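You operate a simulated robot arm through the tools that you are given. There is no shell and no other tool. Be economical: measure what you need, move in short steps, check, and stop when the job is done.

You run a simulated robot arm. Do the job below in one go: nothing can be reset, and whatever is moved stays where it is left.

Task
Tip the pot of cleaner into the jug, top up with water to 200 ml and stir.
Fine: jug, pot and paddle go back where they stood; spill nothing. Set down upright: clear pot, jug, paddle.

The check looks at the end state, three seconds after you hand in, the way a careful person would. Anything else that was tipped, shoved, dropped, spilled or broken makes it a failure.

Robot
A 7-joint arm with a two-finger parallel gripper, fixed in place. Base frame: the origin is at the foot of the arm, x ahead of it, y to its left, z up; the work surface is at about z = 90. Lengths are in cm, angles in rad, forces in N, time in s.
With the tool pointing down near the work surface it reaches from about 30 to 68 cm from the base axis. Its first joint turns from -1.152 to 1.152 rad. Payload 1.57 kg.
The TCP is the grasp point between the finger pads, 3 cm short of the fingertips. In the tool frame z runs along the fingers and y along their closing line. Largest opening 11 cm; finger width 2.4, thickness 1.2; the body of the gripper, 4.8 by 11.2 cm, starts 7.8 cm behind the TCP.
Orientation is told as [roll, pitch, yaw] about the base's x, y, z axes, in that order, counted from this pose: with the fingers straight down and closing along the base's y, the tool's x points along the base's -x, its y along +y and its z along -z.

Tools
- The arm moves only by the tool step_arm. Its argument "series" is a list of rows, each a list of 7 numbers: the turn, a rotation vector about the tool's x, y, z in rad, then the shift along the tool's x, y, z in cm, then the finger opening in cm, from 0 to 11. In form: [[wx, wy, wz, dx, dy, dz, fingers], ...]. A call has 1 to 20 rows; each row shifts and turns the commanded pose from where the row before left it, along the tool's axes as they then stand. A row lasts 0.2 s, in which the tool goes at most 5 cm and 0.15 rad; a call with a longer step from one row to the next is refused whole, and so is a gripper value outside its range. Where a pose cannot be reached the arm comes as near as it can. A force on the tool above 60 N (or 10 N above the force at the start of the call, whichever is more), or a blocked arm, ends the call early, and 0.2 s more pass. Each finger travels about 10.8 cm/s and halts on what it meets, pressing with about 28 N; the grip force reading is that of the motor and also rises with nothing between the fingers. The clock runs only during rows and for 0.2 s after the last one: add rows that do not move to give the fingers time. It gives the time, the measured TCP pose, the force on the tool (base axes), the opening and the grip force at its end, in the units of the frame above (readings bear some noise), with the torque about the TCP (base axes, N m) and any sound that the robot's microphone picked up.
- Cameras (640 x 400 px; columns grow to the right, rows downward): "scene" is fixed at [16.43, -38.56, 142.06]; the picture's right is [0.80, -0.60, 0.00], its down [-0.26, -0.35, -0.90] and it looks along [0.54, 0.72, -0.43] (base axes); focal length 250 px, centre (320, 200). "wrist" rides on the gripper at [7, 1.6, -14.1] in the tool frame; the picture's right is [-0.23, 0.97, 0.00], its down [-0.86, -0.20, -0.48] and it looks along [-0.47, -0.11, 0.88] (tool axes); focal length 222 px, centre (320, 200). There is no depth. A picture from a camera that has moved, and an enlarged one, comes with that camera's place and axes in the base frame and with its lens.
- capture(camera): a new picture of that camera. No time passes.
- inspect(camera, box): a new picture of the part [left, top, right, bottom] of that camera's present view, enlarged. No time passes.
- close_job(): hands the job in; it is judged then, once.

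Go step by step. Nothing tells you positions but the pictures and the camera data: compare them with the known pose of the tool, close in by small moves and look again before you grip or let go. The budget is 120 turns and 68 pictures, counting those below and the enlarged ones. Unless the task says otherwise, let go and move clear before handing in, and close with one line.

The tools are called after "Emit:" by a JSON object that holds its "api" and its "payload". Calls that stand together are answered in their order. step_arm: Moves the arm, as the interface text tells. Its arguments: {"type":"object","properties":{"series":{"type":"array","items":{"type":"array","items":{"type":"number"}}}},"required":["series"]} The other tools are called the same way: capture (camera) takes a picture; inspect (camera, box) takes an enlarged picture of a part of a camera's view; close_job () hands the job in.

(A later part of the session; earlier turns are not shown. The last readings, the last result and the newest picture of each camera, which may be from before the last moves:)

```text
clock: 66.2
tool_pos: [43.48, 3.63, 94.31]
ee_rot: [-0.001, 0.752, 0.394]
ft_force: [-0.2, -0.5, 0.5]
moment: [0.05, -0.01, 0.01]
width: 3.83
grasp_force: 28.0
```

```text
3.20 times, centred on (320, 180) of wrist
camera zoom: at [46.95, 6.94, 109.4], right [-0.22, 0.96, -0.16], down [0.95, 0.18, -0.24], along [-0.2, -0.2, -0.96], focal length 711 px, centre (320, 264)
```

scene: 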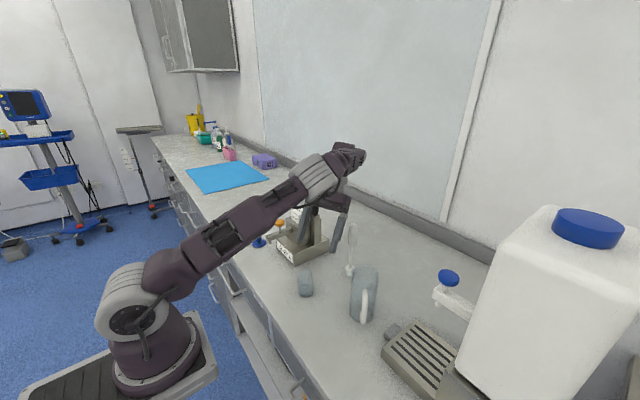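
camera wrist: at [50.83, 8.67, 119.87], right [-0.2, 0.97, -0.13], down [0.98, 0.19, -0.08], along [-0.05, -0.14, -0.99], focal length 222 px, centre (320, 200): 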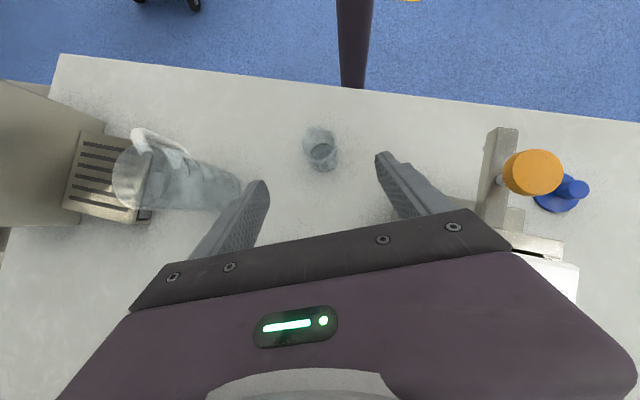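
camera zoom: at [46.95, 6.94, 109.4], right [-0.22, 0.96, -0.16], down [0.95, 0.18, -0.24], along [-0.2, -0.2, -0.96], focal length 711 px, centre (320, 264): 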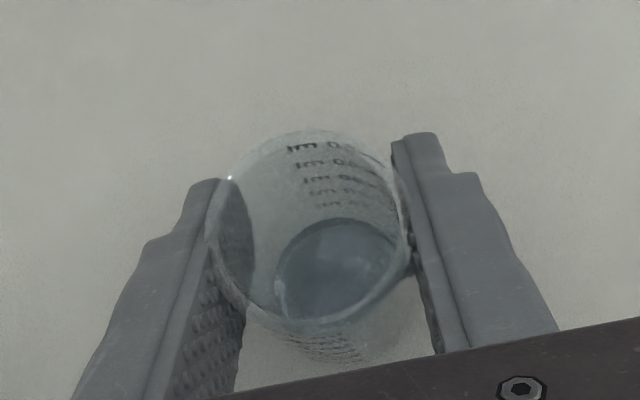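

The pot is held. I lift it straight up gently, then ease the tilt toward vertical while rising; the pot only tips about 30 degrees in transit.

Emit:
{"api": "step_arm", "payload": {"series": [[0, 0, 0, 0.7, 0, -0.75, 3.6], [0, 0, 0, 1.36, 0, -1.46, 3.6], [0, 0, 0, 1.36, 0, -1.46, 3.6], [0, 0, 0, 1.36, 0, -1.46, 3.6], [0, -0.11, 0, 1.36, 0, -1.46, 3.6], [0, -0.11, 0, 1.19, 0, -1.6, 3.6], [0, -0.11, 0, 1.01, 0, -1.73, 3.6], [0, -0.11, 0, 0.82, 0, -1.83, 3.6], [0, -0.11, 0, 0.61, 0, -1.9, 3.6], [0, 0, 0, 0, 0, 0, 3.6]]}}

Emit:
{"api": "capture", "payload": {"camera": "scene"}}

```text
clock: 68.5
tool_pos: [43.61, 3.56, 111.29]
ee_rot: [-0.002, 0.203, 0.395]
ft_force: [0.7, -1.1, 0.2]
moment: [0.02, 0.0, 0.0]
width: 3.61
grasp_force: 0.1
```

```text
34 pictures are left
```

scene: 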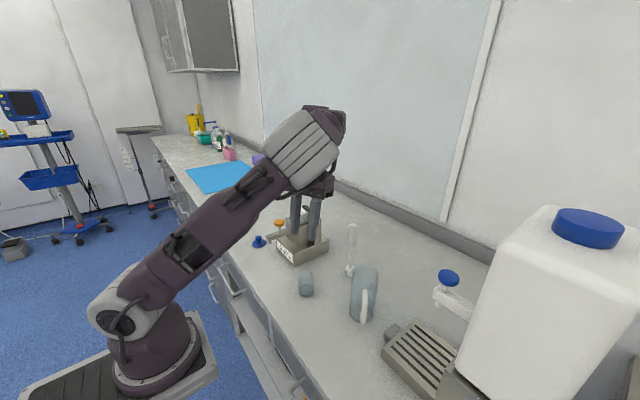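

The fingers came up empty: the pot slipped out and seems to be still standing. I look closely.

Emit:
{"api": "inspect", "payload": {"camera": "scene", "box": [280, 255, 330, 305]}}

Emit:
{"api": "capture", "payload": {"camera": "wrist"}}

```text
8.00 times, centred on (305, 280) of scene
camera zoom: at [16.43, -38.56, 142.06], right [0.8, -0.6, 0.0], down [-0.26, -0.35, -0.9], along [0.54, 0.72, -0.43], focal length 2000 px, centre (440, -440)
```

zoom: 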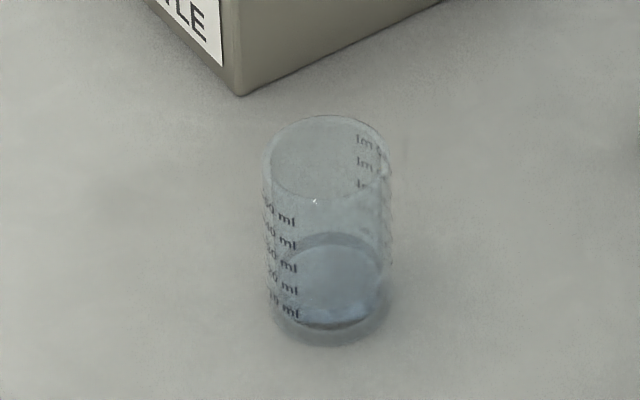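

```text
32 pictures are left
camera wrist: at [39.19, 3.57, 126.52], right [-0.17, 0.98, -0.05], down [0.94, 0.18, 0.3], along [0.3, 0.01, -0.95], focal length 222 px, centre (320, 200)
```

wrist: 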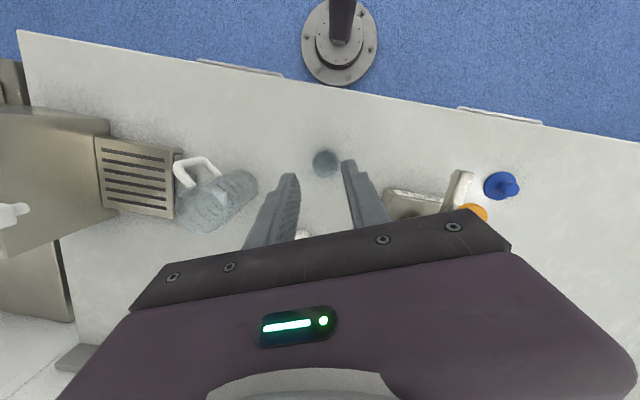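

The pot is upright and still full, within a few millimetres of its place. I go back down the same path with the fingers open, to grip again with full closing command.

Emit:
{"api": "step_arm", "payload": {"series": [[0, 0, 0, 0, 0, 0, 6], [0, 0, 0, 0, 0, 0, 8], [0, 0.11, 0, -0.4, 0, 1.96, 8], [0, 0.11, 0, -0.61, 0, 1.9, 8], [0, 0.11, 0, -0.82, 0, 1.83, 8], [0, 0.11, 0, -1.01, 0, 1.73, 8], [0, 0.11, 0, -1.19, 0, 1.6, 8], [0, 0, 0, -1.36, 0, 1.46, 8], [0, 0, 0, -1.36, 0, 1.46, 8], [0, 0, 0, -1.36, 0, 1.46, 8], [0, 0, 0, -0.8, 0, 0.85, 8], [0, 0, 0, 0, 0, 0, 8]]}}

Emit:
{"api": "inspect", "payload": {"camera": "wrist", "box": [220, 120, 420, 240]}}

```text
clock: 71.0
tool_pos: [43.46, 3.59, 94.05]
ee_rot: [-0.003, 0.754, 0.395]
ft_force: [0.0, -0.3, -0.7]
moment: [0.01, 0.0, 0.01]
width: 8.01
grasp_force: 0.0
```

```text
3.20 times, centred on (320, 180) of wrist
camera zoom: at [46.93, 6.88, 109.2], right [-0.22, 0.96, -0.16], down [0.95, 0.18, -0.24], along [-0.2, -0.2, -0.96], focal length 711 px, centre (320, 264)
```

zoom: 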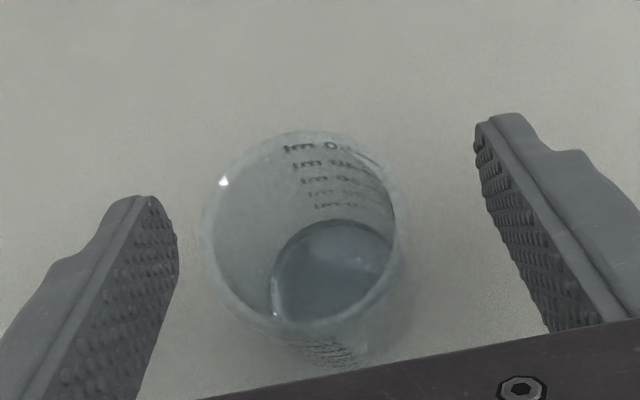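

Emit:
{"api": "step_arm", "payload": {"series": [[0, 0, 0, 0, 0, 0, 5], [0, 0, 0, 0, 0, 0, 3], [0, 0, 0, 0, 0, 0, 2], [0, 0, 0, 0, 0, 0, 2], [0, 0, 0, 0, 0, 0, 2]]}}

Emit:
{"api": "step_arm", "payload": {"series": [[0, 0, 0, 0.2, 0, -0.21, 2], [0, 0, 0, 0.34, 0, -0.37, 2], [0, 0, 0, 0.34, 0, -0.37, 2], [0, 0, 0, 0, 0, 0, 2]]}}

Emit:
{"api": "inspect", "payload": {"camera": "scene", "box": [270, 245, 340, 305]}}

```text
clock: 72.2
tool_pos: [43.49, 3.54, 94.12]
ee_rot: [-0.002, 0.753, 0.394]
ft_force: [0.0, 0.4, -0.1]
moment: [0.0, 0.0, 0.01]
width: 3.82
grasp_force: 27.8
```

```text
clock: 73.2
tool_pos: [43.44, 3.68, 95.42]
ee_rot: [-0.001, 0.755, 0.396]
ft_force: [-0.3, -0.4, -0.7]
moment: [0.03, -0.06, 0.06]
width: 3.84
grasp_force: 28.1
```

```text
6.67 times, centred on (305, 275) of scene
camera zoom: at [16.43, -38.56, 142.06], right [0.8, -0.6, 0.0], down [-0.26, -0.35, -0.9], along [0.54, 0.72, -0.43], focal length 1667 px, centre (420, -300)
```

zoom: 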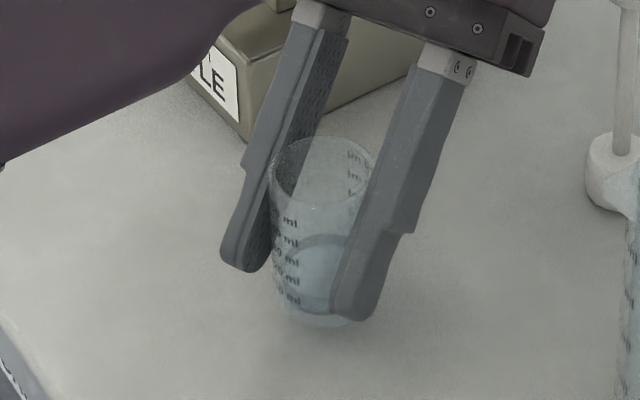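

The pot is rising with the fingers this time. I continue the lift more slowly.

Emit:
{"api": "step_arm", "payload": {"series": [[0, 0, 0, 0.68, 0, -0.73, 2], [0, 0, 0, 0.68, 0, -0.73, 2], [0, 0, 0, 0.68, 0, -0.73, 2], [0, 0, 0, 0.68, 0, -0.73, 2], [0, -0.05, 0, 0.68, 0, -0.73, 2], [0, -0.05, 0, 0.68, 0, -0.73, 2], [0, -0.05, 0, 0.68, 0, -0.8, 2], [0, -0.05, 0, 0.6, 0, -0.8, 2], [0, -0.05, 0, 0.55, 0, -0.85, 2], [0, -0.05, 0, 0.5, 0, -0.85, 2], [0, -0.05, 0, 0.5, 0, -0.9, 2], [0, -0.05, 0, 0.4, 0, -0.9, 2], [0, 0, 0, 0, 0, 0, 2]]}}

Emit:
{"api": "inspect", "payload": {"camera": "scene", "box": [250, 190, 370, 310]}}

```text
clock: 76.0
tool_pos: [43.26, 3.55, 107.56]
ee_rot: [-0.001, 0.353, 0.395]
ft_force: [0.0, -0.3, 0.7]
moment: [0.0, -0.01, 0.02]
width: 3.86
grasp_force: 28.0
```

```text
3.33 times, centred on (310, 250) of scene
camera zoom: at [16.43, -38.56, 142.06], right [0.8, -0.6, 0.0], down [-0.26, -0.35, -0.9], along [0.54, 0.72, -0.43], focal length 834 px, centre (353, 33)
```

zoom: 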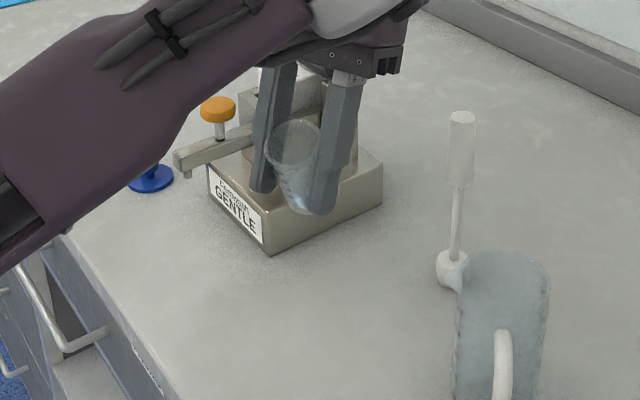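

Held firmly, liquid inside. I raise it a bit, turn it toward the jug's direction and carry it to just beyond the jug.

Emit:
{"api": "step_arm", "payload": {"series": [[0, -0.05, 0, 0.69, 0, -1.88, 2], [0, -0.05, 0, 0.6, 0, -1.9, 2], [0, -0.05, 0, 0.5, 0, -1.94, 2], [-0.02, 0, 0.098, 0, 0, 0, 2], [-0.02, 0, 0.098, 0, 0, 0, 2], [-0.02, 0, 0.098, 0, 0, 0, 2], [-0.02, 0, 0.098, 0, 0, 0, 2], [-0.02, 0, 0.098, 0, 0, 0, 2], [-0.02, 0, 0.098, 0, 0, 0, 2], [0, 0, 0, -1.37, -1.3, -0.28, 2], [0, 0, 0, -1.37, -1.3, -0.28, 2], [0, 0, 0, -1.37, -1.3, -0.28, 2], [0, 0, 0, -1.37, -1.3, -0.28, 2], [0, 0, 0, -1.37, -1.3, -0.28, 2], [0, 0, 0, -1.37, -1.3, -0.28, 2], [0, 0, 0, -1.37, -1.3, -0.28, 2], [0, 0, 0, -1.37, -1.3, -0.28, 2], [0, 0, 0, -1.37, -1.3, -0.28, 2], [0, 0, 0, 0, 0, 0, 2]]}}

Emit:
{"api": "inspect", "payload": {"camera": "scene", "box": [300, 170, 460, 330]}}

```text
clock: 80.0
tool_pos: [53.21, -10.3, 113.49]
ee_rot: [-0.003, 0.204, -0.204]
ft_force: [-0.1, -0.7, -0.5]
moment: [0.0, 0.01, -0.01]
width: 3.84
grasp_force: 28.1
```

```text
2.50 times, centred on (380, 250) of scene
camera zoom: at [16.43, -38.56, 142.06], right [0.8, -0.6, 0.0], down [-0.26, -0.35, -0.9], along [0.54, 0.72, -0.43], focal length 625 px, centre (170, 75)
```

zoom: 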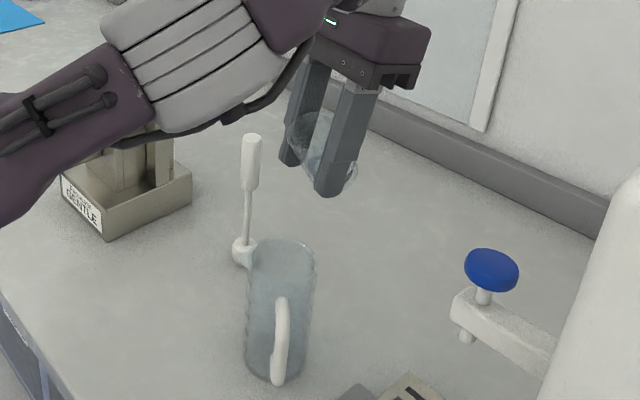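

The pot is above and just beyond the jug. I lower a little while tipping toward the point where it starts to pour, then check the geometry.

Emit:
{"api": "step_arm", "payload": {"series": [[0, -0.08, 0, 0, -0.09, 0.7, 2], [0, -0.08, 0, 0, -0.09, 0.7, 2], [0, -0.08, 0, 0, -0.09, 0.7, 2], [0, -0.08, 0, 0, -0.09, 0.7, 2], [0, -0.08, 0, 0, -0.09, 0.7, 2], [0, 0, 0, 0, 0, 0, 2]]}}

Emit:
{"api": "inspect", "payload": {"camera": "scene", "box": [300, 190, 440, 330]}}

```text
clock: 81.5
tool_pos: [53.03, -10.87, 110.01]
ee_rot: [-0.001, -0.198, -0.202]
ft_force: [-0.6, 0.0, -0.6]
moment: [0.0, 0.0, 0.01]
width: 3.84
grasp_force: 27.8
```

```text
2.86 times, centred on (370, 260) of scene
camera zoom: at [16.43, -38.56, 142.06], right [0.8, -0.6, 0.0], down [-0.26, -0.35, -0.9], along [0.54, 0.72, -0.43], focal length 714 px, centre (177, 29)
```

zoom: 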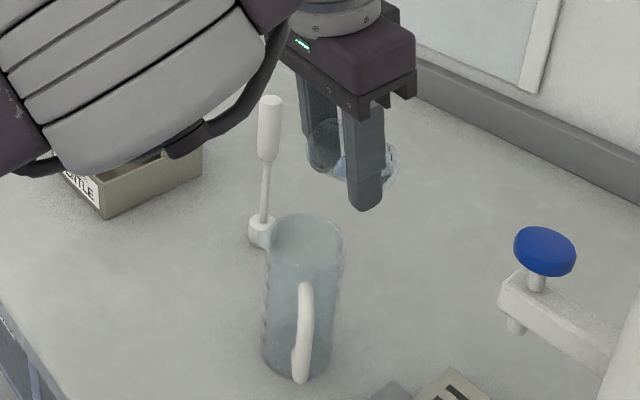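

The lip is right over the jug mouth. I lower closer and tip slowly to pour.

Emit:
{"api": "step_arm", "payload": {"series": [[0, 0, 0, 0, 0, 1.13, 2], [0, 0, 0, 0, 0, 1.13, 2], [0, -0.05, 0, 0, 0, 0, 2], [0, -0.05, 0, 0, 0, 0, 2], [0, -0.05, 0, 0, 0, 0, 2], [0, -0.05, 0, 0, 0, 0, 2], [0, -0.05, 0, 0, 0, 0, 2], [0, -0.05, 0, 0, 0, 0, 2], [0, -0.05, 0, 0, 0, 0, 2], [0, -0.05, 0, 0, 0, 0, 2], [0, -0.05, 0, 0, 0, 0, 2], [0, -0.05, 0, 0, 0, 0, 2]]}}

Emit:
{"api": "inspect", "payload": {"camera": "scene", "box": [310, 200, 430, 330]}}

```text
clock: 84.0
tool_pos: [53.39, -10.91, 107.81]
ee_rot: [-0.003, -0.696, -0.201]
ft_force: [0.8, -0.3, 0.1]
moment: [0.03, 0.02, 0.0]
width: 3.83
grasp_force: 28.0
```

```text
3.08 times, centred on (370, 265) of scene
camera zoom: at [16.43, -38.56, 142.06], right [0.8, -0.6, 0.0], down [-0.26, -0.35, -0.9], along [0.54, 0.72, -0.43], focal length 769 px, centre (166, 0)
```

zoom: 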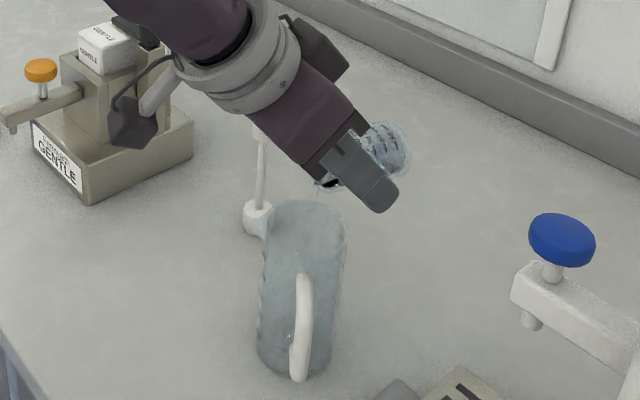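

Pouring goes into the jug. I continue tipping and let it drain.

Emit:
{"api": "step_arm", "payload": {"series": [[0, -0.05, 0, 0, 0, 0, 2], [0, -0.05, 0, 0, 0, 0, 2], [0, -0.05, 0, 0, 0, 0, 2], [0, -0.05, 0, 0, 0, 0, 2], [0, -0.05, 0, 0, 0, 0, 2], [0, -0.05, 0, 0, 0, 0, 2], [0, -0.05, 0, 0, 0, 0, 2], [0, 0, 0, 0, 0, 0, 2], [0, 0, 0, 0, 0, 0, 2], [0, 0, 0, 0, 0, 0, 2], [0, 0, 0, 0, 0, 0, 2], [0, 0, 0, 0, 0, 0, 2]]}}

Emit:
{"api": "inspect", "payload": {"camera": "scene", "box": [330, 200, 430, 320]}}

```text
clock: 86.7
tool_pos: [53.07, -11.16, 107.54]
ee_rot: [-0.026, -0.991, -0.193]
ft_force: [0.1, 0.3, -0.5]
moment: [0.03, -0.02, -0.03]
width: 3.85
grasp_force: 27.9
out of reach, approached as far as the arm can: row 3
```

```text
3.33 times, centred on (380, 260) of scene
camera zoom: at [16.43, -38.56, 142.06], right [0.8, -0.6, 0.0], down [-0.26, -0.35, -0.9], along [0.54, 0.72, -0.43], focal length 834 px, centre (120, 0)
```

zoom: 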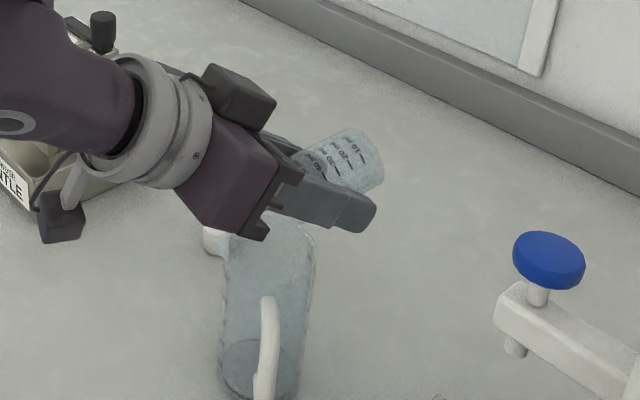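

The cleaner is in the jug and the pot looks empty. I tip slightly further for the last drops, then return upright above the jug.

Emit:
{"api": "step_arm", "payload": {"series": [[0, -0.05, 0, 0, 0, 0, 2], [0, -0.05, 0, 0, 0, 0, 2], [0, 0, 0, 0, 0, 0, 2], [0, 0, 0, 0, 0, 0, 2], [0, 0, 0, 0, 0, 0, 2], [0, 0, 0, 0, 0, 0, 2], [0, 0, 0, 0, 0, 0, 2], [0, 0, 0, 0, 0, 0, 2]]}}

Emit:
{"api": "inspect", "payload": {"camera": "wrist", "box": [240, 100, 420, 240]}}

```text
clock: 88.5
tool_pos: [53.05, -11.24, 107.46]
ee_rot: [-0.032, -1.09, -0.185]
ft_force: [0.2, -0.2, -0.1]
moment: [0.02, 0.04, -0.03]
width: 3.81
grasp_force: 28.1
```

```text
2.86 times, centred on (330, 170) of wrist
camera zoom: at [37.92, -6.23, 107.73], right [0.31, 0.93, 0.19], down [-0.07, -0.17, 0.98], along [0.95, -0.32, 0.01], focal length 635 px, centre (291, 286)
```

zoom: 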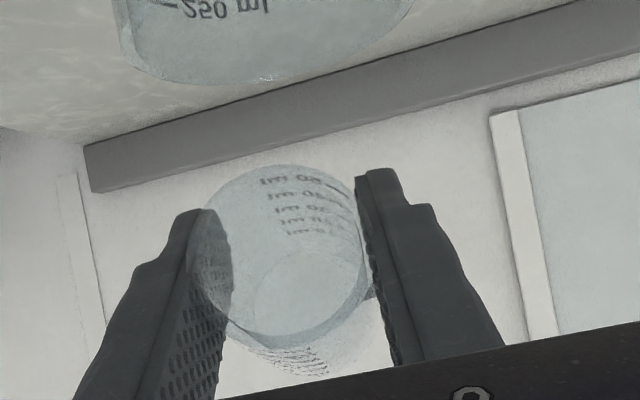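

The pot is empty. I tip it back upright over the jug and rise.

Emit:
{"api": "step_arm", "payload": {"series": [[0, 0, 0, -1.77, 0, -0.92, 2], [-0.032, 0.1, 0, 0, 0, 0, 2], [0, 0.12, 0, 0, 0, 0, 2], [0, 0.12, 0, 0, 0, 0, 2], [0, 0.12, 0, 0, 0, 0, 2], [0, 0.12, 0, 0, 0, 0, 2], [0, 0.12, 0, 0, 0, 0, 2], [0, 0.12, 0, 0, 0, 0, 2], [0, 0.12, 0, 0, 0, 0, 2], [0, 0.12, 0, 0, 0, 0, 2], [0, 0.12, 0, 0, 0, 0, 2], [0, 0.11, 0, 0, 0, 0, 2], [0, 0, 0, 0.4, 0, -1.96, 2], [0, 0, 0, 0.4, 0, -1.96, 2], [0, 0, 0, 0, 0, 0, 2]]}}

```text
clock: 91.7
tool_pos: [53.07, -11.21, 113.43]
ee_rot: [0.0, 0.201, -0.187]
ft_force: [-0.8, -0.9, -0.5]
moment: [-0.01, 0.03, -0.01]
width: 3.83
grasp_force: 28.6
```

Emit:
{"api": "step_arm", "payload": {"series": [[0, 0, 0, 1.52, 1.59, 0.31, 2], [0, 0, 0, 1.52, 1.59, 0.31, 2], [0, 0, 0, 1.52, 1.59, 0.31, 2], [0, 0, 0, 1.52, 1.59, 0.31, 2], [0, 0, 0, 1.52, 1.59, 0.31, 2], [0, 0, 0, 1.52, 1.59, 0.31, 2], [0, 0, 0, 1.52, 1.59, 0.31, 2], [0, 0, 0, 1.52, 1.59, 0.31, 2], [0.0193, 0, -0.095, 0, 0, 0, 2], [0.0193, 0, -0.095, 0, 0, 0, 2], [0.0193, 0, -0.095, 0, 0, 0, 2], [0.0193, 0, -0.095, 0, 0, 0, 2], [0.0193, 0, -0.095, 0, 0, 0, 2], [0.0193, 0, -0.095, 0, 0, 0, 2], [0, 0.05, 0, -0.4, 0, 1.96, 2], [0, 0.05, 0, -0.5, 0, 1.94, 2], [0, 0.05, 0, -0.6, 0, 1.9, 2], [0, 0, 0, 0, 0, 0, 2]]}}

```text
clock: 95.5
tool_pos: [43.28, 3.67, 107.29]
ee_rot: [-0.001, 0.351, 0.397]
ft_force: [0.5, 0.2, -0.5]
moment: [-0.01, 0.0, -0.03]
width: 3.84
grasp_force: 28.0
```

Emit:
{"api": "step_arm", "payload": {"series": [[0, 0.05, 0, -0.4, 0, 0.9, 2], [0, 0.05, 0, -0.5, 0, 0.9, 2], [0, 0.05, 0, -0.5, 0, 0.85, 2], [0, 0.05, 0, -0.55, 0, 0.85, 2], [0, 0.05, 0, -0.6, 0, 0.8, 2], [0, 0.05, 0, -0.68, 0, 0.8, 2], [0, 0.05, 0, -0.68, 0, 0.73, 2], [0, 0.05, 0, -0.68, 0, 0.73, 2], [0, 0, 0, -0.68, 0, 0.73, 2], [0, 0, 0, -0.68, 0, 0.73, 2], [0, 0, 0, -0.68, 0, 0.73, 2], [0, 0, 0, -0.68, 0, 0.73, 2], [0, 0, 0, 0, 0, 0, 2]]}}

Emit:
{"api": "inspect", "payload": {"camera": "scene", "box": [270, 245, 340, 305]}}

```text
clock: 98.2
tool_pos: [43.92, 3.84, 95.33]
ee_rot: [0.001, 0.748, 0.396]
ft_force: [0.6, -0.9, 0.1]
moment: [0.0, 0.02, 0.01]
width: 3.84
grasp_force: 27.9
```

```text
6.67 times, centred on (305, 275) of scene
camera zoom: at [16.43, -38.56, 142.06], right [0.8, -0.6, 0.0], down [-0.26, -0.35, -0.9], along [0.54, 0.72, -0.43], focal length 1667 px, centre (420, -300)
```

zoom: 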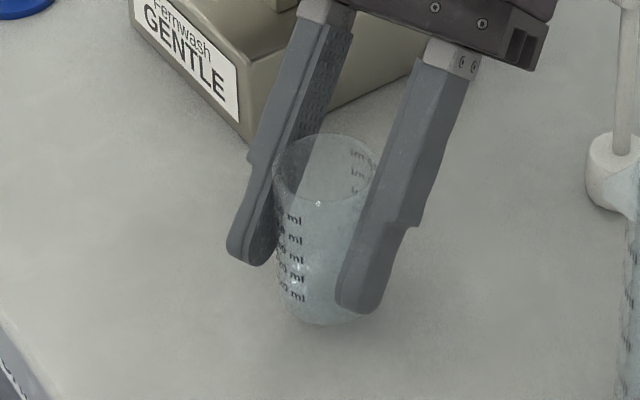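

Emit:
{"api": "step_arm", "payload": {"series": [[0, 0, 0, -0.11, 0, 0.305, 2], [0, 0, 0, -0.11, 0, 0.305, 2], [0, 0, 0, -0.11, 0, 0.305, 2], [0, 0, 0, -0.11, 0, 0.305, 2], [0, 0, 0, 0, 0, 0, 2]]}}

```text
clock: 99.5
tool_pos: [43.33, 3.77, 94.15]
ee_rot: [-0.001, 0.749, 0.397]
ft_force: [-0.3, 0.0, 2.1]
moment: [0.01, -0.03, 0.0]
width: 3.84
grasp_force: 27.6
```

Slight upward force of 2 N shows the pot has just touched the bench. I open the fingers and back out along the tool axis.

Emit:
{"api": "step_arm", "payload": {"series": [[0, 0, 0, 0, 0, 0, 4.2], [0, 0, 0, 0, 0, 0, 6], [0, 0, 0, 0, 0, 0, 8], [0, 0, 0, 0, 0, 0, 8], [0, 0, 0, 0, 0, -2, 8], [0, 0, 0, 0, 0, -3, 8], [0, 0, 0, 0, 0, -3, 8], [0, -0.1, 0, 0, 0, -3, 8], [0, -0.1, 0, 0, 0, -2, 8], [0, -0.1, 0, 0, 0, -2, 8], [0, -0.15, 0, 0, 0, 0, 8], [0, -0.15, 0, 0, 0, 0, 8], [0, -0.15, 0, 0, 0, 0, 8], [0, 0, 0, 0, 0, 0, 8]]}}

Emit:
{"api": "capture", "payload": {"camera": "scene"}}

```text
clock: 101.0
tool_pos: [46.79, 5.04, 98.73]
ee_rot: [0.001, 0.782, 0.399]
ft_force: [-4.2, -5.5, -7.8]
moment: [-0.33, 0.28, 0.01]
width: 8.01
grasp_force: 0.1
stopped in row 7: the force on the tool passed its limit (the readings are from after the stop); the commanded pose is now the measured one
```

```text
22 pictures are left
```

scene: 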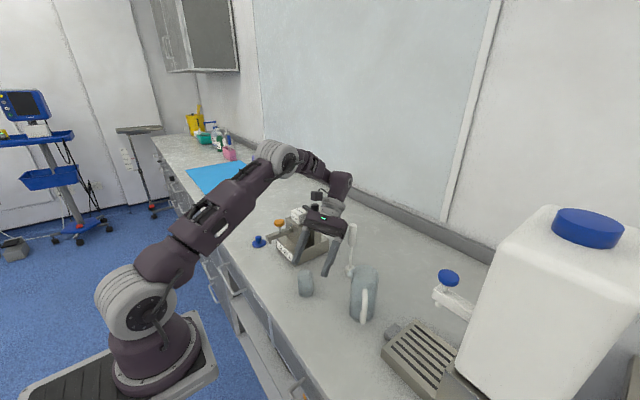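

Something resisted during the retreat. I look closely at the gripper, dispenser and paddle.

Emit:
{"api": "inspect", "payload": {"camera": "scene", "box": [260, 160, 390, 290]}}

Emit:
{"api": "step_arm", "payload": {"series": [[0, 0, 0, 0, 0, 0, 8]]}}

```text
3.08 times, centred on (325, 225) of scene
camera zoom: at [16.43, -38.58, 142.05], right [0.8, -0.6, 0.0], down [-0.26, -0.35, -0.9], along [0.54, 0.72, -0.43], focal length 769 px, centre (305, 123)
```

zoom: 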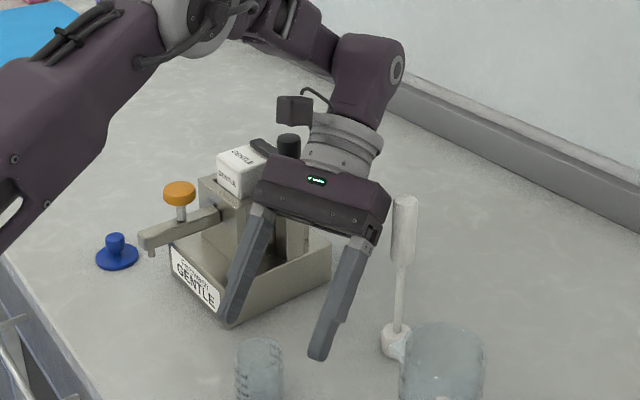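

```text
clock: 101.4
tool_pos: [46.78, 5.15, 98.61]
ee_rot: [0.003, 0.785, 0.4]
ft_force: [-7.9, -9.5, -14.7]
moment: [-0.67, 0.56, -0.05]
width: 7.99
grasp_force: 0.0
```

The wrist flange is leaning against the dispenser's black post. I ease off along the force direction and then un-tilt, which lifts the flange away.

Emit:
{"api": "step_arm", "payload": {"series": [[0, 0, 0, 0.47, -0.27, 0.47, 8], [0, 0, 0, 0.47, -0.27, 0.47, 8], [0, 0, 0, 0, 0, 0, 8]]}}

```text
clock: 102.2
tool_pos: [45.88, 4.17, 98.6]
ee_rot: [0.004, 0.782, 0.4]
ft_force: [0.0, -0.7, -0.5]
moment: [0.02, 0.0, -0.02]
width: 7.98
grasp_force: 0.0
```

Contact released. Now un-tilt and rise straight up.

Emit:
{"api": "step_arm", "payload": {"series": [[0, -0.08, 0, 0.35, 0, -0.35, 8], [0, -0.08, 0, 0.66, 0, -0.75, 8], [0, -0.08, 0, 0.9, 0, -1.2, 8], [0, -0.08, 0, 0.8, 0, -1.3, 8], [0, -0.1, 0, 0.9, 0, -1.8, 8], [0, -0.1, 0, 0.7, 0, -1.9, 8], [0, -0.1, 0, 0.5, 0, -1.95, 8], [0, -0.1, 0, 0.3, 0, -2, 8], [0, -0.06, 0, 0, 0, -2, 8], [0, 0, 0, 0, 0, 0, 8]]}}

Emit:
{"api": "inspect", "payload": {"camera": "scene", "box": [250, 190, 410, 330]}}

```text
clock: 104.4
tool_pos: [45.9, 4.2, 113.35]
ee_rot: [0.002, 0.0, 0.399]
ft_force: [-0.1, 0.0, -0.2]
moment: [0.04, -0.02, -0.01]
width: 7.97
grasp_force: 0.0
```

```text
2.86 times, centred on (330, 260) of scene
camera zoom: at [16.43, -38.56, 142.06], right [0.8, -0.6, 0.0], down [-0.26, -0.35, -0.9], along [0.54, 0.72, -0.43], focal length 714 px, centre (291, 29)
```

zoom: 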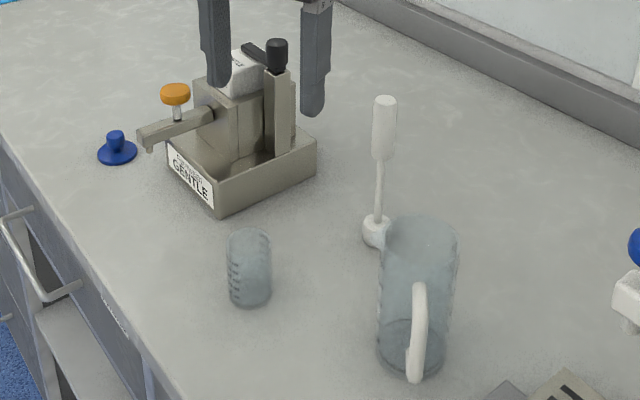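

The pot stands upright exactly where it was, and the dispenser has not moved. Next is the jug: its handle points about (-0.6, -0.8), so I plan to grip it from the +y side with the fingers pointing toward -y.

Emit:
{"api": "step_arm", "payload": {"series": [[0, 0, 0, -0.25, -2.3, -1.5, 8], [0, 0, 0, -0.25, -2.3, -1.5, 8], [0, 0, 0, -0.25, -2.3, -1.5, 8], [0, 0, 0, -0.25, -2.3, -1.5, 8], [0, 0, 0.14, 0, 0, 0, 8], [0, 0, 0.14, 0, 0, 0, 8], [0, 0, 0.14, 0, 0, 0, 8], [0, 0, 0.14, 0, 0, 0, 8], [0, 0, 0.14, 0, 0, 0, 8], [0, 0, 0.14, 0, 0, 0, 8], [0, 0, 0.14, 0, 0, 0, 8], [0, 0, 0.14, 0, 0, 0, 9], [0, 0, 0.14, 0, 0, 0, 10], [0, 0, 0.14, 0, 0, 0, 10], [0, 0, 0.14, 0, 0, 0, 10], [0, 0, 0.14, 0, 0, 0, 10], [0, 0, 0.14, 0, 0, 0, 10], [0, 0, 0.14, 0, 0, 0, 10], [0, 0, 0, 0, 0, 0, 10]]}}

```text
clock: 108.4
tool_pos: [50.55, -4.01, 119.22]
ee_rot: [-0.002, 0.003, -1.565]
ft_force: [-0.4, 0.1, 0.4]
moment: [-0.04, 0.0, 0.01]
width: 9.98
grasp_force: 0.1
```

Emit:
{"api": "step_arm", "payload": {"series": [[0, -0.13, 0, 0, 0, 0, 10], [0, -0.13, 0, 0, 0, 0, 10], [0, -0.13, 0, 0, 0, 0, 10], [0, -0.13, 0, 0, 0, 0, 10], [0, -0.14, 0, 0, 0, 0, 10], [0, -0.14, 0, 0, 0, 0, 10], [0, 0, 0, 0, 0, 0, 10]]}}

Emit:
{"api": "capture", "payload": {"camera": "wrist"}}

```text
clock: 110.0
tool_pos: [50.4, -3.9, 119.18]
ee_rot: [-0.002, -0.801, -1.56]
ft_force: [-0.3, 0.0, -0.2]
moment: [-0.01, 0.02, -0.01]
width: 9.99
grasp_force: 0.0
```

```text
19 pictures are left
camera wrist: at [51.84, 11.04, 124.05], right [0.98, -0.15, 0.16], down [-0.2, -0.25, 0.95], along [-0.1, -0.96, -0.28], focal length 222 px, centre (320, 200)
```

wrist: 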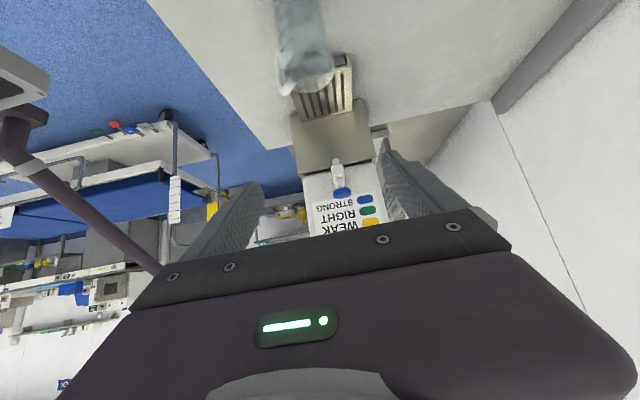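

This lateral posture works. One enlarged look at the tap and its legend from here.

Emit:
{"api": "inspect", "payload": {"camera": "wrist", "box": [270, 80, 400, 240]}}

```text
2.50 times, centred on (335, 160) of wrist
camera zoom: at [51.84, 11.04, 124.05], right [0.98, -0.15, 0.16], down [-0.2, -0.25, 0.95], along [-0.1, -0.96, -0.28], focal length 555 px, centre (282, 300)
```

zoom: 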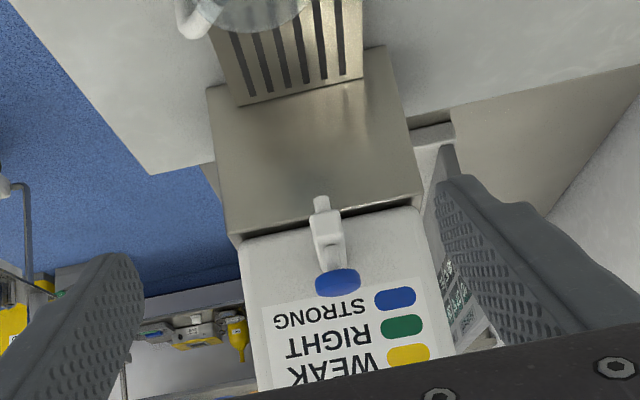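

The legend reads STRONG blue, RIGHT green, WEAK yellow. I now move above the jug and descend part way with the fingers straddling it.

Emit:
{"api": "step_arm", "payload": {"series": [[0, 0, 0, -2.2, 0, 2.25, 10], [0, 0, 0, -2.2, 0, 2.25, 10], [0, 0, 0, 2.25, 0, 2.19, 10], [0, 0, 0, 2.25, 0, 2.19, 10], [0, 0, 0, 2.25, 0, 2.19, 10], [0, 0, 0, 2.25, 0, 2.19, 10], [0, 0, 0, 0, 0, 0, 10]]}}

Emit:
{"api": "capture", "payload": {"camera": "wrist"}}

```text
clock: 111.6
tool_pos: [50.38, -10.33, 106.51]
ee_rot: [-0.004, -0.798, -1.561]
ft_force: [-0.2, -0.2, 0.1]
moment: [0.01, -0.01, -0.03]
width: 10.0
grasp_force: 0.1
```

```text
17 pictures are left
camera wrist: at [51.88, 4.69, 111.37], right [0.98, -0.15, 0.16], down [-0.2, -0.26, 0.95], along [-0.1, -0.96, -0.28], focal length 222 px, centre (320, 200)
```

wrist: 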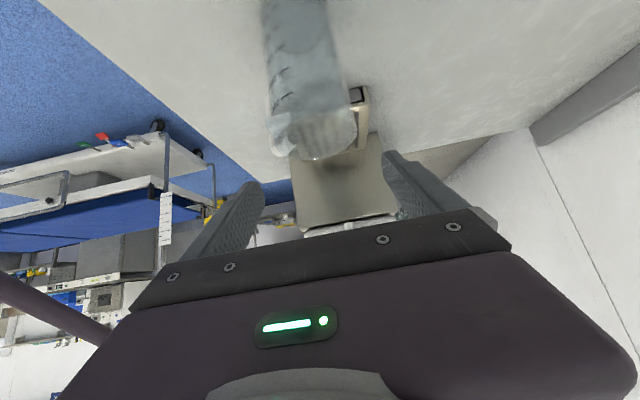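

The jug rim is centred between the fingers at x ≈ 50.5. I descend to gripping height and close.

Emit:
{"api": "step_arm", "payload": {"series": [[0, 0, 0, 1.7, 0, 1.66, 10], [0, 0, 0, 1.7, 0, 1.66, 10], [0, 0, 0, 1.7, 0, 1.66, 10], [0, 0, 0, 1.7, 0, 1.66, 10], [0, 0, 0, 0, 0, 0, 10]]}}

Emit:
{"api": "inspect", "payload": {"camera": "scene", "box": [310, 220, 460, 340]}}

```text
clock: 112.8
tool_pos: [50.52, -10.23, 97.2]
ee_rot: [-0.004, -0.8, -1.558]
ft_force: [0.0, 0.2, 0.2]
moment: [0.02, -0.01, 0.0]
width: 10.0
grasp_force: 0.2
```

```text
3.33 times, centred on (385, 280) of scene
camera zoom: at [16.43, -38.56, 142.06], right [0.8, -0.6, 0.0], down [-0.26, -0.35, -0.9], along [0.54, 0.72, -0.43], focal length 834 px, centre (103, -67)
```

zoom: 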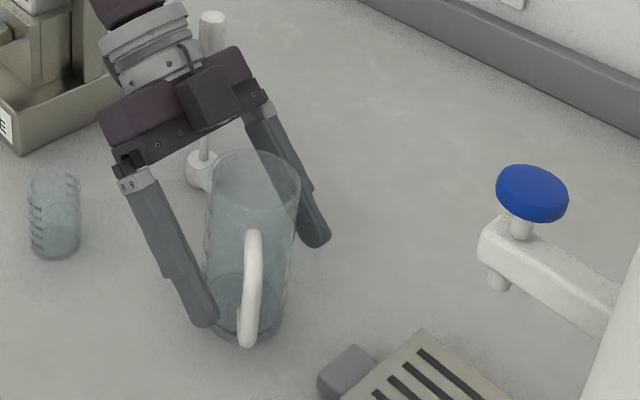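

The left fingertip would come close to the handle, so I shift up and back slightly before closing.

Emit:
{"api": "step_arm", "payload": {"series": [[0, 0, 0, -0.52, 0, -1.62, 10], [0, 0, 0, 0, 0, 0, 8], [0, 0, 0, 0, 0, 0, 7], [0, 0, 0, 0, 0, 0, 6.2], [0, 0, 0, 0, 0, 0, 4], [0, 0, 0, 0, 0, 0, 4], [0, 0, 0, 0, 0, 0, 4]]}}

Emit:
{"api": "inspect", "payload": {"camera": "scene", "box": [310, 220, 460, 340]}}

```text
clock: 114.4
tool_pos: [50.45, -9.4, 98.64]
ee_rot: [-0.003, -0.799, -1.561]
ft_force: [0.6, 0.7, 3.1]
moment: [0.03, -0.19, 0.02]
width: 6.15
grasp_force: 27.8
```

```text
3.33 times, centred on (385, 280) of scene
camera zoom: at [16.43, -38.56, 142.06], right [0.8, -0.6, 0.0], down [-0.26, -0.35, -0.9], along [0.54, 0.72, -0.43], focal length 834 px, centre (103, -67)
```

zoom: 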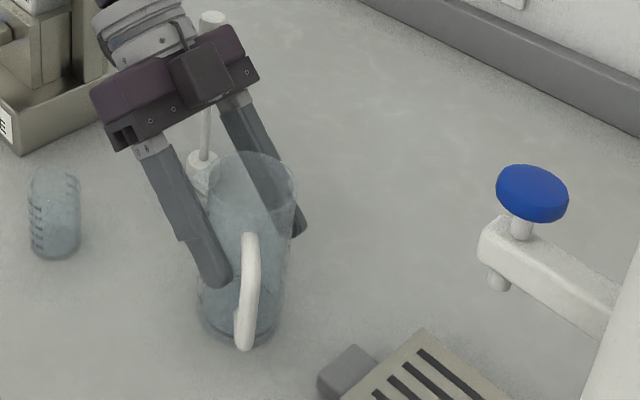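

The jug is held at width 6.15, clear of the handle. I lift it gently and check it stays level.

Emit:
{"api": "step_arm", "payload": {"series": [[0, 0, 0, -0.36, 0, -0.35, 4], [0, 0, 0, -0.72, 0, -0.7, 4], [0, 0, 0, -0.72, 0, -0.7, 4], [0, 0, 0, -0.72, 0, -0.7, 4], [0, 0, 0, -0.36, 0, -0.35, 4], [0, 0, 0, -0.7, 0.3, 0.72, 4], [0, 0, 0, -0.7, 0.3, 0.72, 4], [0, 0, 0, -0.7, 0, 0.72, 4], [0, 0, 0, -0.7, 0, 0.72, 4], [0, 0, 0, -0.7, 0, 0.72, 4], [0, 0, 0, -0.7, 0, 0.72, 4], [0, 0, 0, -0.7, 0, 0.72, 4], [0, 0, 0, -0.7, 0, 0.72, 4], [0, 0, 0, 0, 0, 0, 4]]}}

Emit:
{"api": "inspect", "payload": {"camera": "scene", "box": [330, 210, 500, 350]}}

```text
clock: 117.4
tool_pos: [51.11, -17.55, 102.71]
ee_rot: [-0.003, -0.798, -1.561]
ft_force: [-0.5, 0.5, -1.1]
moment: [0.05, -0.03, -0.02]
width: 6.09
grasp_force: 27.7
```

```text
2.86 times, centred on (415, 280) of scene
camera zoom: at [16.43, -38.56, 142.06], right [0.8, -0.6, 0.0], down [-0.26, -0.35, -0.9], along [0.54, 0.72, -0.43], focal length 714 px, centre (49, -29)
```

zoom: 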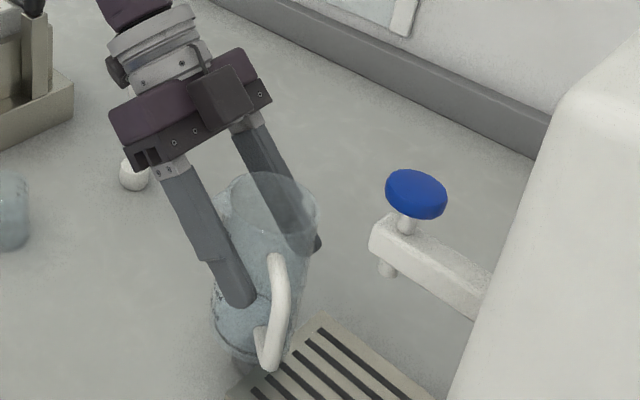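

The jug is level in the grip. The tray top is near z = 93 and the nozzle tip near 107, so clearance is small; I move just over the tray's front and lower until I feel contact.

Emit:
{"api": "step_arm", "payload": {"series": [[0, 0, 0, -0.6, 0, 0.62, 4], [0, 0, 0, -0.6, 0, 0.62, 4], [0, 0, 0, -0.6, 0, 0.62, 4], [0, 0, 0, 0.18, 0, 0.174, 4], [0, 0, 0, 0.18, 0, 0.174, 4], [0, 0, 0, 0.18, 0, 0.174, 4], [0, 0, 0, 0, 0, 0, 4]]}}

```text
clock: 119.0
tool_pos: [51.07, -19.94, 101.94]
ee_rot: [-0.004, -0.799, -1.559]
ft_force: [0.5, 0.2, -1.5]
moment: [0.05, 0.04, 0.04]
width: 6.11
grasp_force: 27.9
```

Emit:
{"api": "step_arm", "payload": {"series": [[0, 0, 0, 0.11, 0, 0.105, 4], [0, 0, 0, 0.11, 0, 0.105, 4], [0, 0, 0, 0, 0, 0, 4]]}}

Emit:
{"api": "inspect", "payload": {"camera": "scene", "box": [350, 230, 490, 350]}}

```text
clock: 119.8
tool_pos: [51.1, -20.1, 101.74]
ee_rot: [-0.001, -0.798, -1.561]
ft_force: [-1.9, 1.4, 6.4]
moment: [0.0, -0.02, -0.02]
width: 6.14
grasp_force: 27.6
```

```text
3.33 times, centred on (420, 290) of scene
camera zoom: at [16.41, -38.55, 142.06], right [0.8, -0.6, 0.0], down [-0.26, -0.35, -0.9], along [0.54, 0.72, -0.43], focal length 834 px, centre (-13, -100)
```

zoom: 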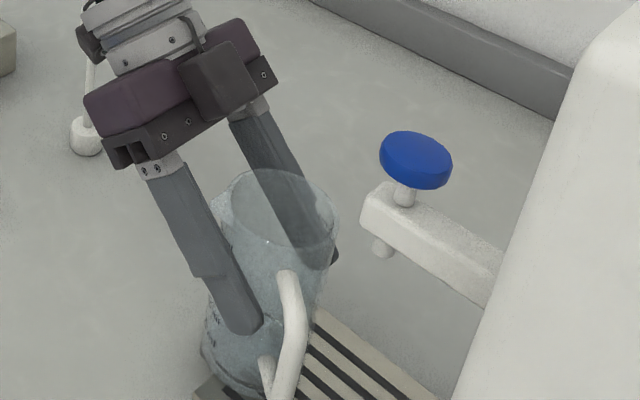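

Contact at TCP z ≈ 101.8, so the tray top is at about 93.2. I lift a hair and slide the jug under the nozzle.

Emit:
{"api": "step_arm", "payload": {"series": [[0, 0, 0, -0.18, 0, -0.17, 4], [0, 0, 0, -0.42, 0.1, 0.43, 4], [0, 0, 0, -0.42, 0.1, 0.43, 4], [0, 0, 0, -0.42, 0.1, 0.43, 4], [0, 0, 0, -0.42, 0.1, 0.43, 4], [0, 0, 0, -0.42, 0, 0.43, 4], [0, 0, 0, -0.42, 0, 0.43, 4], [0, 0, 0, -0.42, 0, 0.43, 4], [0, 0, 0, 0, 0, 0, 4]]}}

Emit:
{"api": "inspect", "payload": {"camera": "scene", "box": [370, 230, 510, 350]}}

```text
clock: 121.8
tool_pos: [51.74, -24.24, 101.81]
ee_rot: [-0.003, -0.799, -1.56]
ft_force: [0.7, -0.1, -0.5]
moment: [0.02, -0.02, 0.04]
width: 6.14
grasp_force: 27.4
```

```text
3.33 times, centred on (440, 290) of scene
camera zoom: at [16.43, -38.56, 142.06], right [0.8, -0.6, 0.0], down [-0.26, -0.35, -0.9], along [0.54, 0.72, -0.43], focal length 834 px, centre (-80, -100)
```

zoom: 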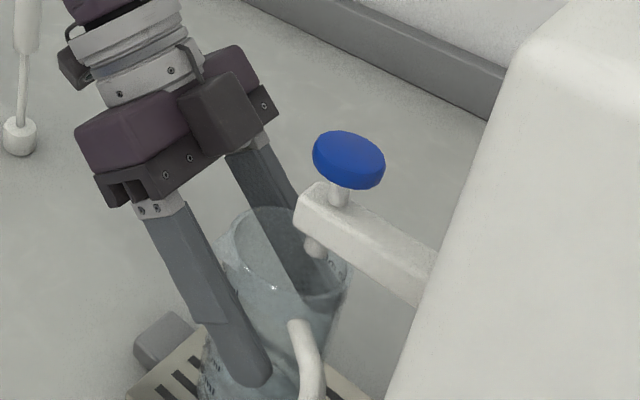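

The nozzle is over the jug's mouth. A last small shift, set down, then open and back out.

Emit:
{"api": "step_arm", "payload": {"series": [[0, 0, 0, -0.24, 0, 0.25, 4], [0, 0, 0, -0.24, 0, 0.25, 4], [0, 0, 0, 0.07, 0, 0.07, 4], [0, 0, 0, 0.07, 0, 0.07, 4], [0, 0, 0, 0, 0, 0, 4]]}}

```text
clock: 123.0
tool_pos: [51.57, -25.15, 101.65]
ee_rot: [-0.002, -0.8, -1.561]
ft_force: [-1.8, -0.8, 2.4]
moment: [-0.02, 0.0, -0.02]
width: 6.13
grasp_force: 27.9
```

Emit:
{"api": "step_arm", "payload": {"series": [[0, 0, 0, 0, 0, 0, 6.5], [0, 0, 0, 0, 0, 0, 8], [0, 0, 0, 0, 0, 0, 9.5], [0, 0, 0, 0, 0, 0, 9.5], [0, 0, 0, 0, 0, -2, 9.5], [0, 0, 0, 0, 0, -3, 9.5], [0, 0, 0, 0, 0, -3, 9.5], [0, 0, 0, 0, 0, -3, 9.5], [0, 0, 0, 0, 0, -3, 9.5], [0, 0, 0, 0, 0, 0, 9.5]]}}

Emit:
{"api": "capture", "payload": {"camera": "wrist"}}

```text
clock: 125.2
tool_pos: [51.52, -14.91, 111.49]
ee_rot: [-0.001, -0.796, -1.56]
ft_force: [0.5, 0.3, 0.7]
moment: [-0.03, -0.02, 0.06]
width: 9.52
grasp_force: 0.1
```

```text
11 pictures are left
camera wrist: at [52.95, 0.07, 116.4], right [0.98, -0.15, 0.16], down [-0.2, -0.26, 0.95], along [-0.1, -0.95, -0.28], focal length 222 px, centre (320, 200)
```

wrist: 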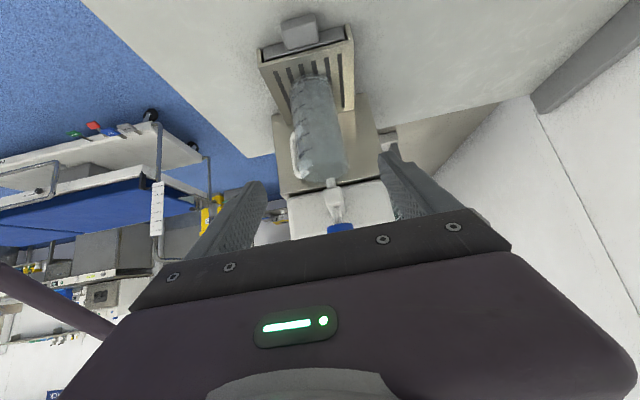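

The jug stands on the tray centred under the nozzle. Next is the blue knob at about (51.9, -26.3, 113): I rise, straighten the tool and go above it.

Emit:
{"api": "step_arm", "payload": {"series": [[0, 0, 0, -1.9, 0, -1.83, 9.5], [0, 0, 0, -1.9, 0, -1.83, 8], [0, 0, 0, -1.9, 0, -1.83, 6], [0, 0, 0, -1.9, 0, -1.83, 4], [0, 0.13, 0, 0, 0, 0, 2], [0, 0.13, 0, 0, 0, 0, 0], [0, 0.13, 0, 0, 0, 0, 0], [0, 0.13, 0, 0, 0, 0, 0], [0, 0.14, 0, 0, 0, 0, 0], [0, 0.14, 0, 0, 0, 0, 0], [0, 0, 0, -2.85, 0.1, 0, 0], [0, 0, 0, -2.85, 0.1, 0, 0], [0, 0, 0, -2.85, 0.1, 0, 0], [0, 0, 0, -2.85, 0.1, 0, 0], [0, 0, 0, 0, 0, 0, 0]]}}

Emit:
{"api": "inspect", "payload": {"camera": "scene", "box": [390, 170, 530, 310]}}

```text
clock: 128.4
tool_pos: [52.19, -23.47, 121.77]
ee_rot: [-0.002, 0.003, -1.563]
ft_force: [0.2, -1.1, 0.8]
moment: [0.02, 0.01, 0.01]
width: 0.02
grasp_force: 21.2
out of reach, approached as far as the arm can: row 14
```

```text
2.86 times, centred on (460, 240) of scene
camera zoom: at [16.43, -38.56, 142.06], right [0.8, -0.6, 0.0], down [-0.26, -0.35, -0.9], along [0.54, 0.72, -0.43], focal length 714 px, centre (-80, 86)
```

zoom: 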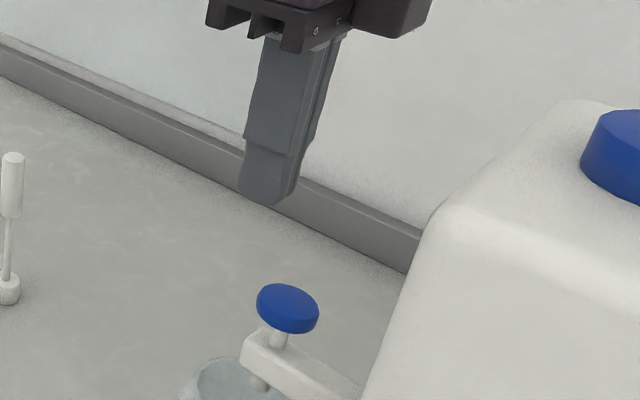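

Emit:
{"api": "step_arm", "payload": {"series": [[0, 0, -0.1, 0, 0, 1, 0], [0, 0, -0.1, 0, -0.3, 1, 0], [0, 0, 0, -1, 0.1, 0.5, 0], [0, 0, 0, -1, 0.1, 0, 0], [0, 0, 0, -1, 0.1, 0, 0], [0, 0, 0, 0, 0, 0, 0]]}}

```text
clock: 129.8
tool_pos: [52.76, -26.19, 119.39]
ee_rot: [-0.001, 0.003, -1.363]
ft_force: [0.2, 0.0, -0.2]
moment: [-0.01, 0.01, 0.02]
width: 0.0
grasp_force: 21.2
```

Now above the knob. I align and press down slowly with closed fingertips, listening for flow.

Emit:
{"api": "step_arm", "payload": {"series": [[0, 0, 0, 0.12, -0.79, 0.5, 0], [0, 0, 0, 0, 0, 0.6, 0], [0, 0, 0, 0, 0, 0.6, 0], [0, 0, 0, 0, 0, 0.3, 0], [0, 0, 0, 0, 0, 0.3, 0], [0, 0, 0, 0, 0, 0.3, 0]]}}

```text
clock: 131.2
tool_pos: [51.85, -26.34, 116.68]
ee_rot: [-0.001, 0.003, -1.362]
ft_force: [-0.3, -0.7, 0.2]
moment: [-0.02, 0.0, 0.02]
width: 0.01
grasp_force: 21.2
```

Emit:
{"api": "step_arm", "payload": {"series": [[0, 0, 0, 0, 0, 0.2, 0], [0, 0, 0, 0, 0, 0.2, 0], [0, 0, 0, 0, 0, 0.2, 0], [0, 0, 0, 0, 0, 0.2, 0]]}}

```text
clock: 132.2
tool_pos: [51.83, -26.41, 115.98]
ee_rot: [0.0, 0.002, -1.363]
ft_force: [-0.5, 1.2, 2.6]
moment: [0.01, 0.01, 0.05]
width: 0.03
grasp_force: 21.3
```

Contact at about tip height 113. I press a little more and watch force and sound.

Emit:
{"api": "step_arm", "payload": {"series": [[0, 0, 0, 0, 0, 0.15, 0], [0, 0, 0, 0, 0, 0.15, 0], [0, 0, 0, 0, 0, 0, 0]]}}

```text
clock: 133.0
tool_pos: [51.75, -26.47, 115.63]
ee_rot: [-0.002, 0.004, -1.361]
ft_force: [-0.6, -1.6, 4.9]
moment: [-0.07, 0.0, 0.0]
width: 0.0
grasp_force: 21.2
```

The knob yields like a soft spring, so it is a press tap. I press further in small steps.

Emit:
{"api": "step_arm", "payload": {"series": [[0, 0, 0, 0, 0, 0.2, 0], [0, 0, 0, 0, 0, 0.2, 0], [0, 0, 0, 0, 0, 0, 0]]}}

```text
clock: 133.8
tool_pos: [51.87, -26.35, 115.34]
ee_rot: [-0.002, 0.0, -1.364]
ft_force: [-0.1, 1.8, 5.1]
moment: [0.03, 0.01, -0.01]
width: 0.0
grasp_force: 21.4
```

Emit:
{"api": "step_arm", "payload": {"series": [[0, 0, 0, 0, 0, 0.2, 0], [0, 0, 0, 0, 0, 0.2, 0], [0, 0, 0, 0, 0, 0, 0]]}}

Emit:
{"api": "inspect", "payload": {"camera": "scene", "box": [390, 230, 500, 350]}}

```text
clock: 134.6
tool_pos: [51.88, -26.33, 115.09]
ee_rot: [0.002, 0.001, -1.361]
ft_force: [8.1, 2.5, 23.9]
moment: [0.1, -0.2, -0.01]
width: 0.0
grasp_force: 21.2
```

```text
3.33 times, centred on (445, 290) of scene
camera zoom: at [16.42, -38.53, 142.07], right [0.8, -0.6, 0.0], down [-0.26, -0.35, -0.9], along [0.54, 0.72, -0.43], focal length 834 px, centre (-97, -100)
```

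zoom: 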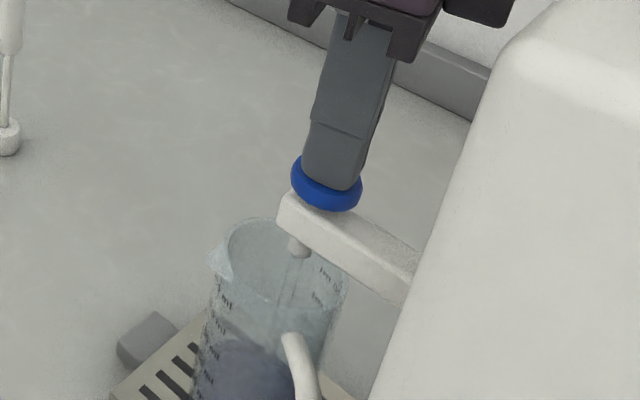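

Water is flowing into the jug and the mixture is blue. I let up the knob to stop the flow and read the level.

Emit:
{"api": "step_arm", "payload": {"series": [[0, 0, 0, 0, 0, -0.5, 0], [0, 0, 0, 0, 0, -0.5, 0], [0, 0, 0, 0, 0, 0, 0]]}}

Emit:
{"api": "inspect", "payload": {"camera": "scene", "box": [390, 270, 470, 350]}}

```text
clock: 135.4
tool_pos: [51.82, -26.48, 115.84]
ee_rot: [-0.002, 0.002, -1.363]
ft_force: [-1.4, 0.9, 3.0]
moment: [-0.03, 0.02, 0.0]
width: 0.01
grasp_force: 21.3
```

```text
5.00 times, centred on (430, 310) of scene
camera zoom: at [16.42, -38.56, 142.06], right [0.8, -0.6, 0.0], down [-0.26, -0.35, -0.9], along [0.54, 0.72, -0.43], focal length 1250 px, centre (-230, -350)
```

zoom: 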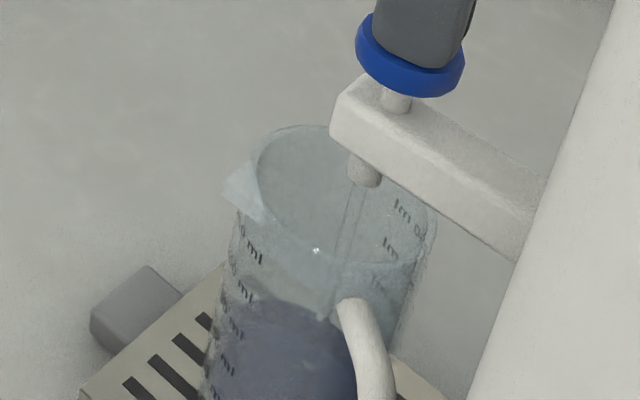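

The stream is still visible, so I lift fully off the knob at once.

Emit:
{"api": "step_arm", "payload": {"series": [[0, 0, 0, 0, 0, -3, 0]]}}

Emit:
{"api": "inspect", "payload": {"camera": "scene", "box": [400, 290, 450, 350]}}

```text
clock: 135.8
tool_pos: [51.86, -26.53, 119.01]
ee_rot: [-0.001, 0.001, -1.363]
ft_force: [-0.4, 0.4, 0.9]
moment: [-0.01, 0.0, 0.03]
width: 0.0
grasp_force: 21.0
```

```text
6.67 times, centred on (425, 320) of scene
camera zoom: at [16.43, -38.56, 142.06], right [0.8, -0.6, 0.0], down [-0.26, -0.35, -0.9], along [0.54, 0.72, -0.43], focal length 1667 px, centre (-380, -600)
```

zoom: 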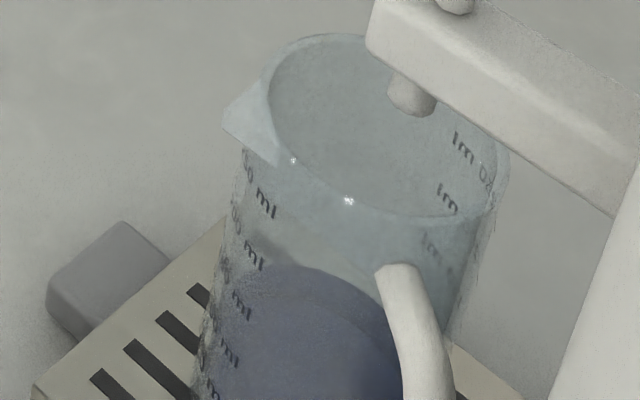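

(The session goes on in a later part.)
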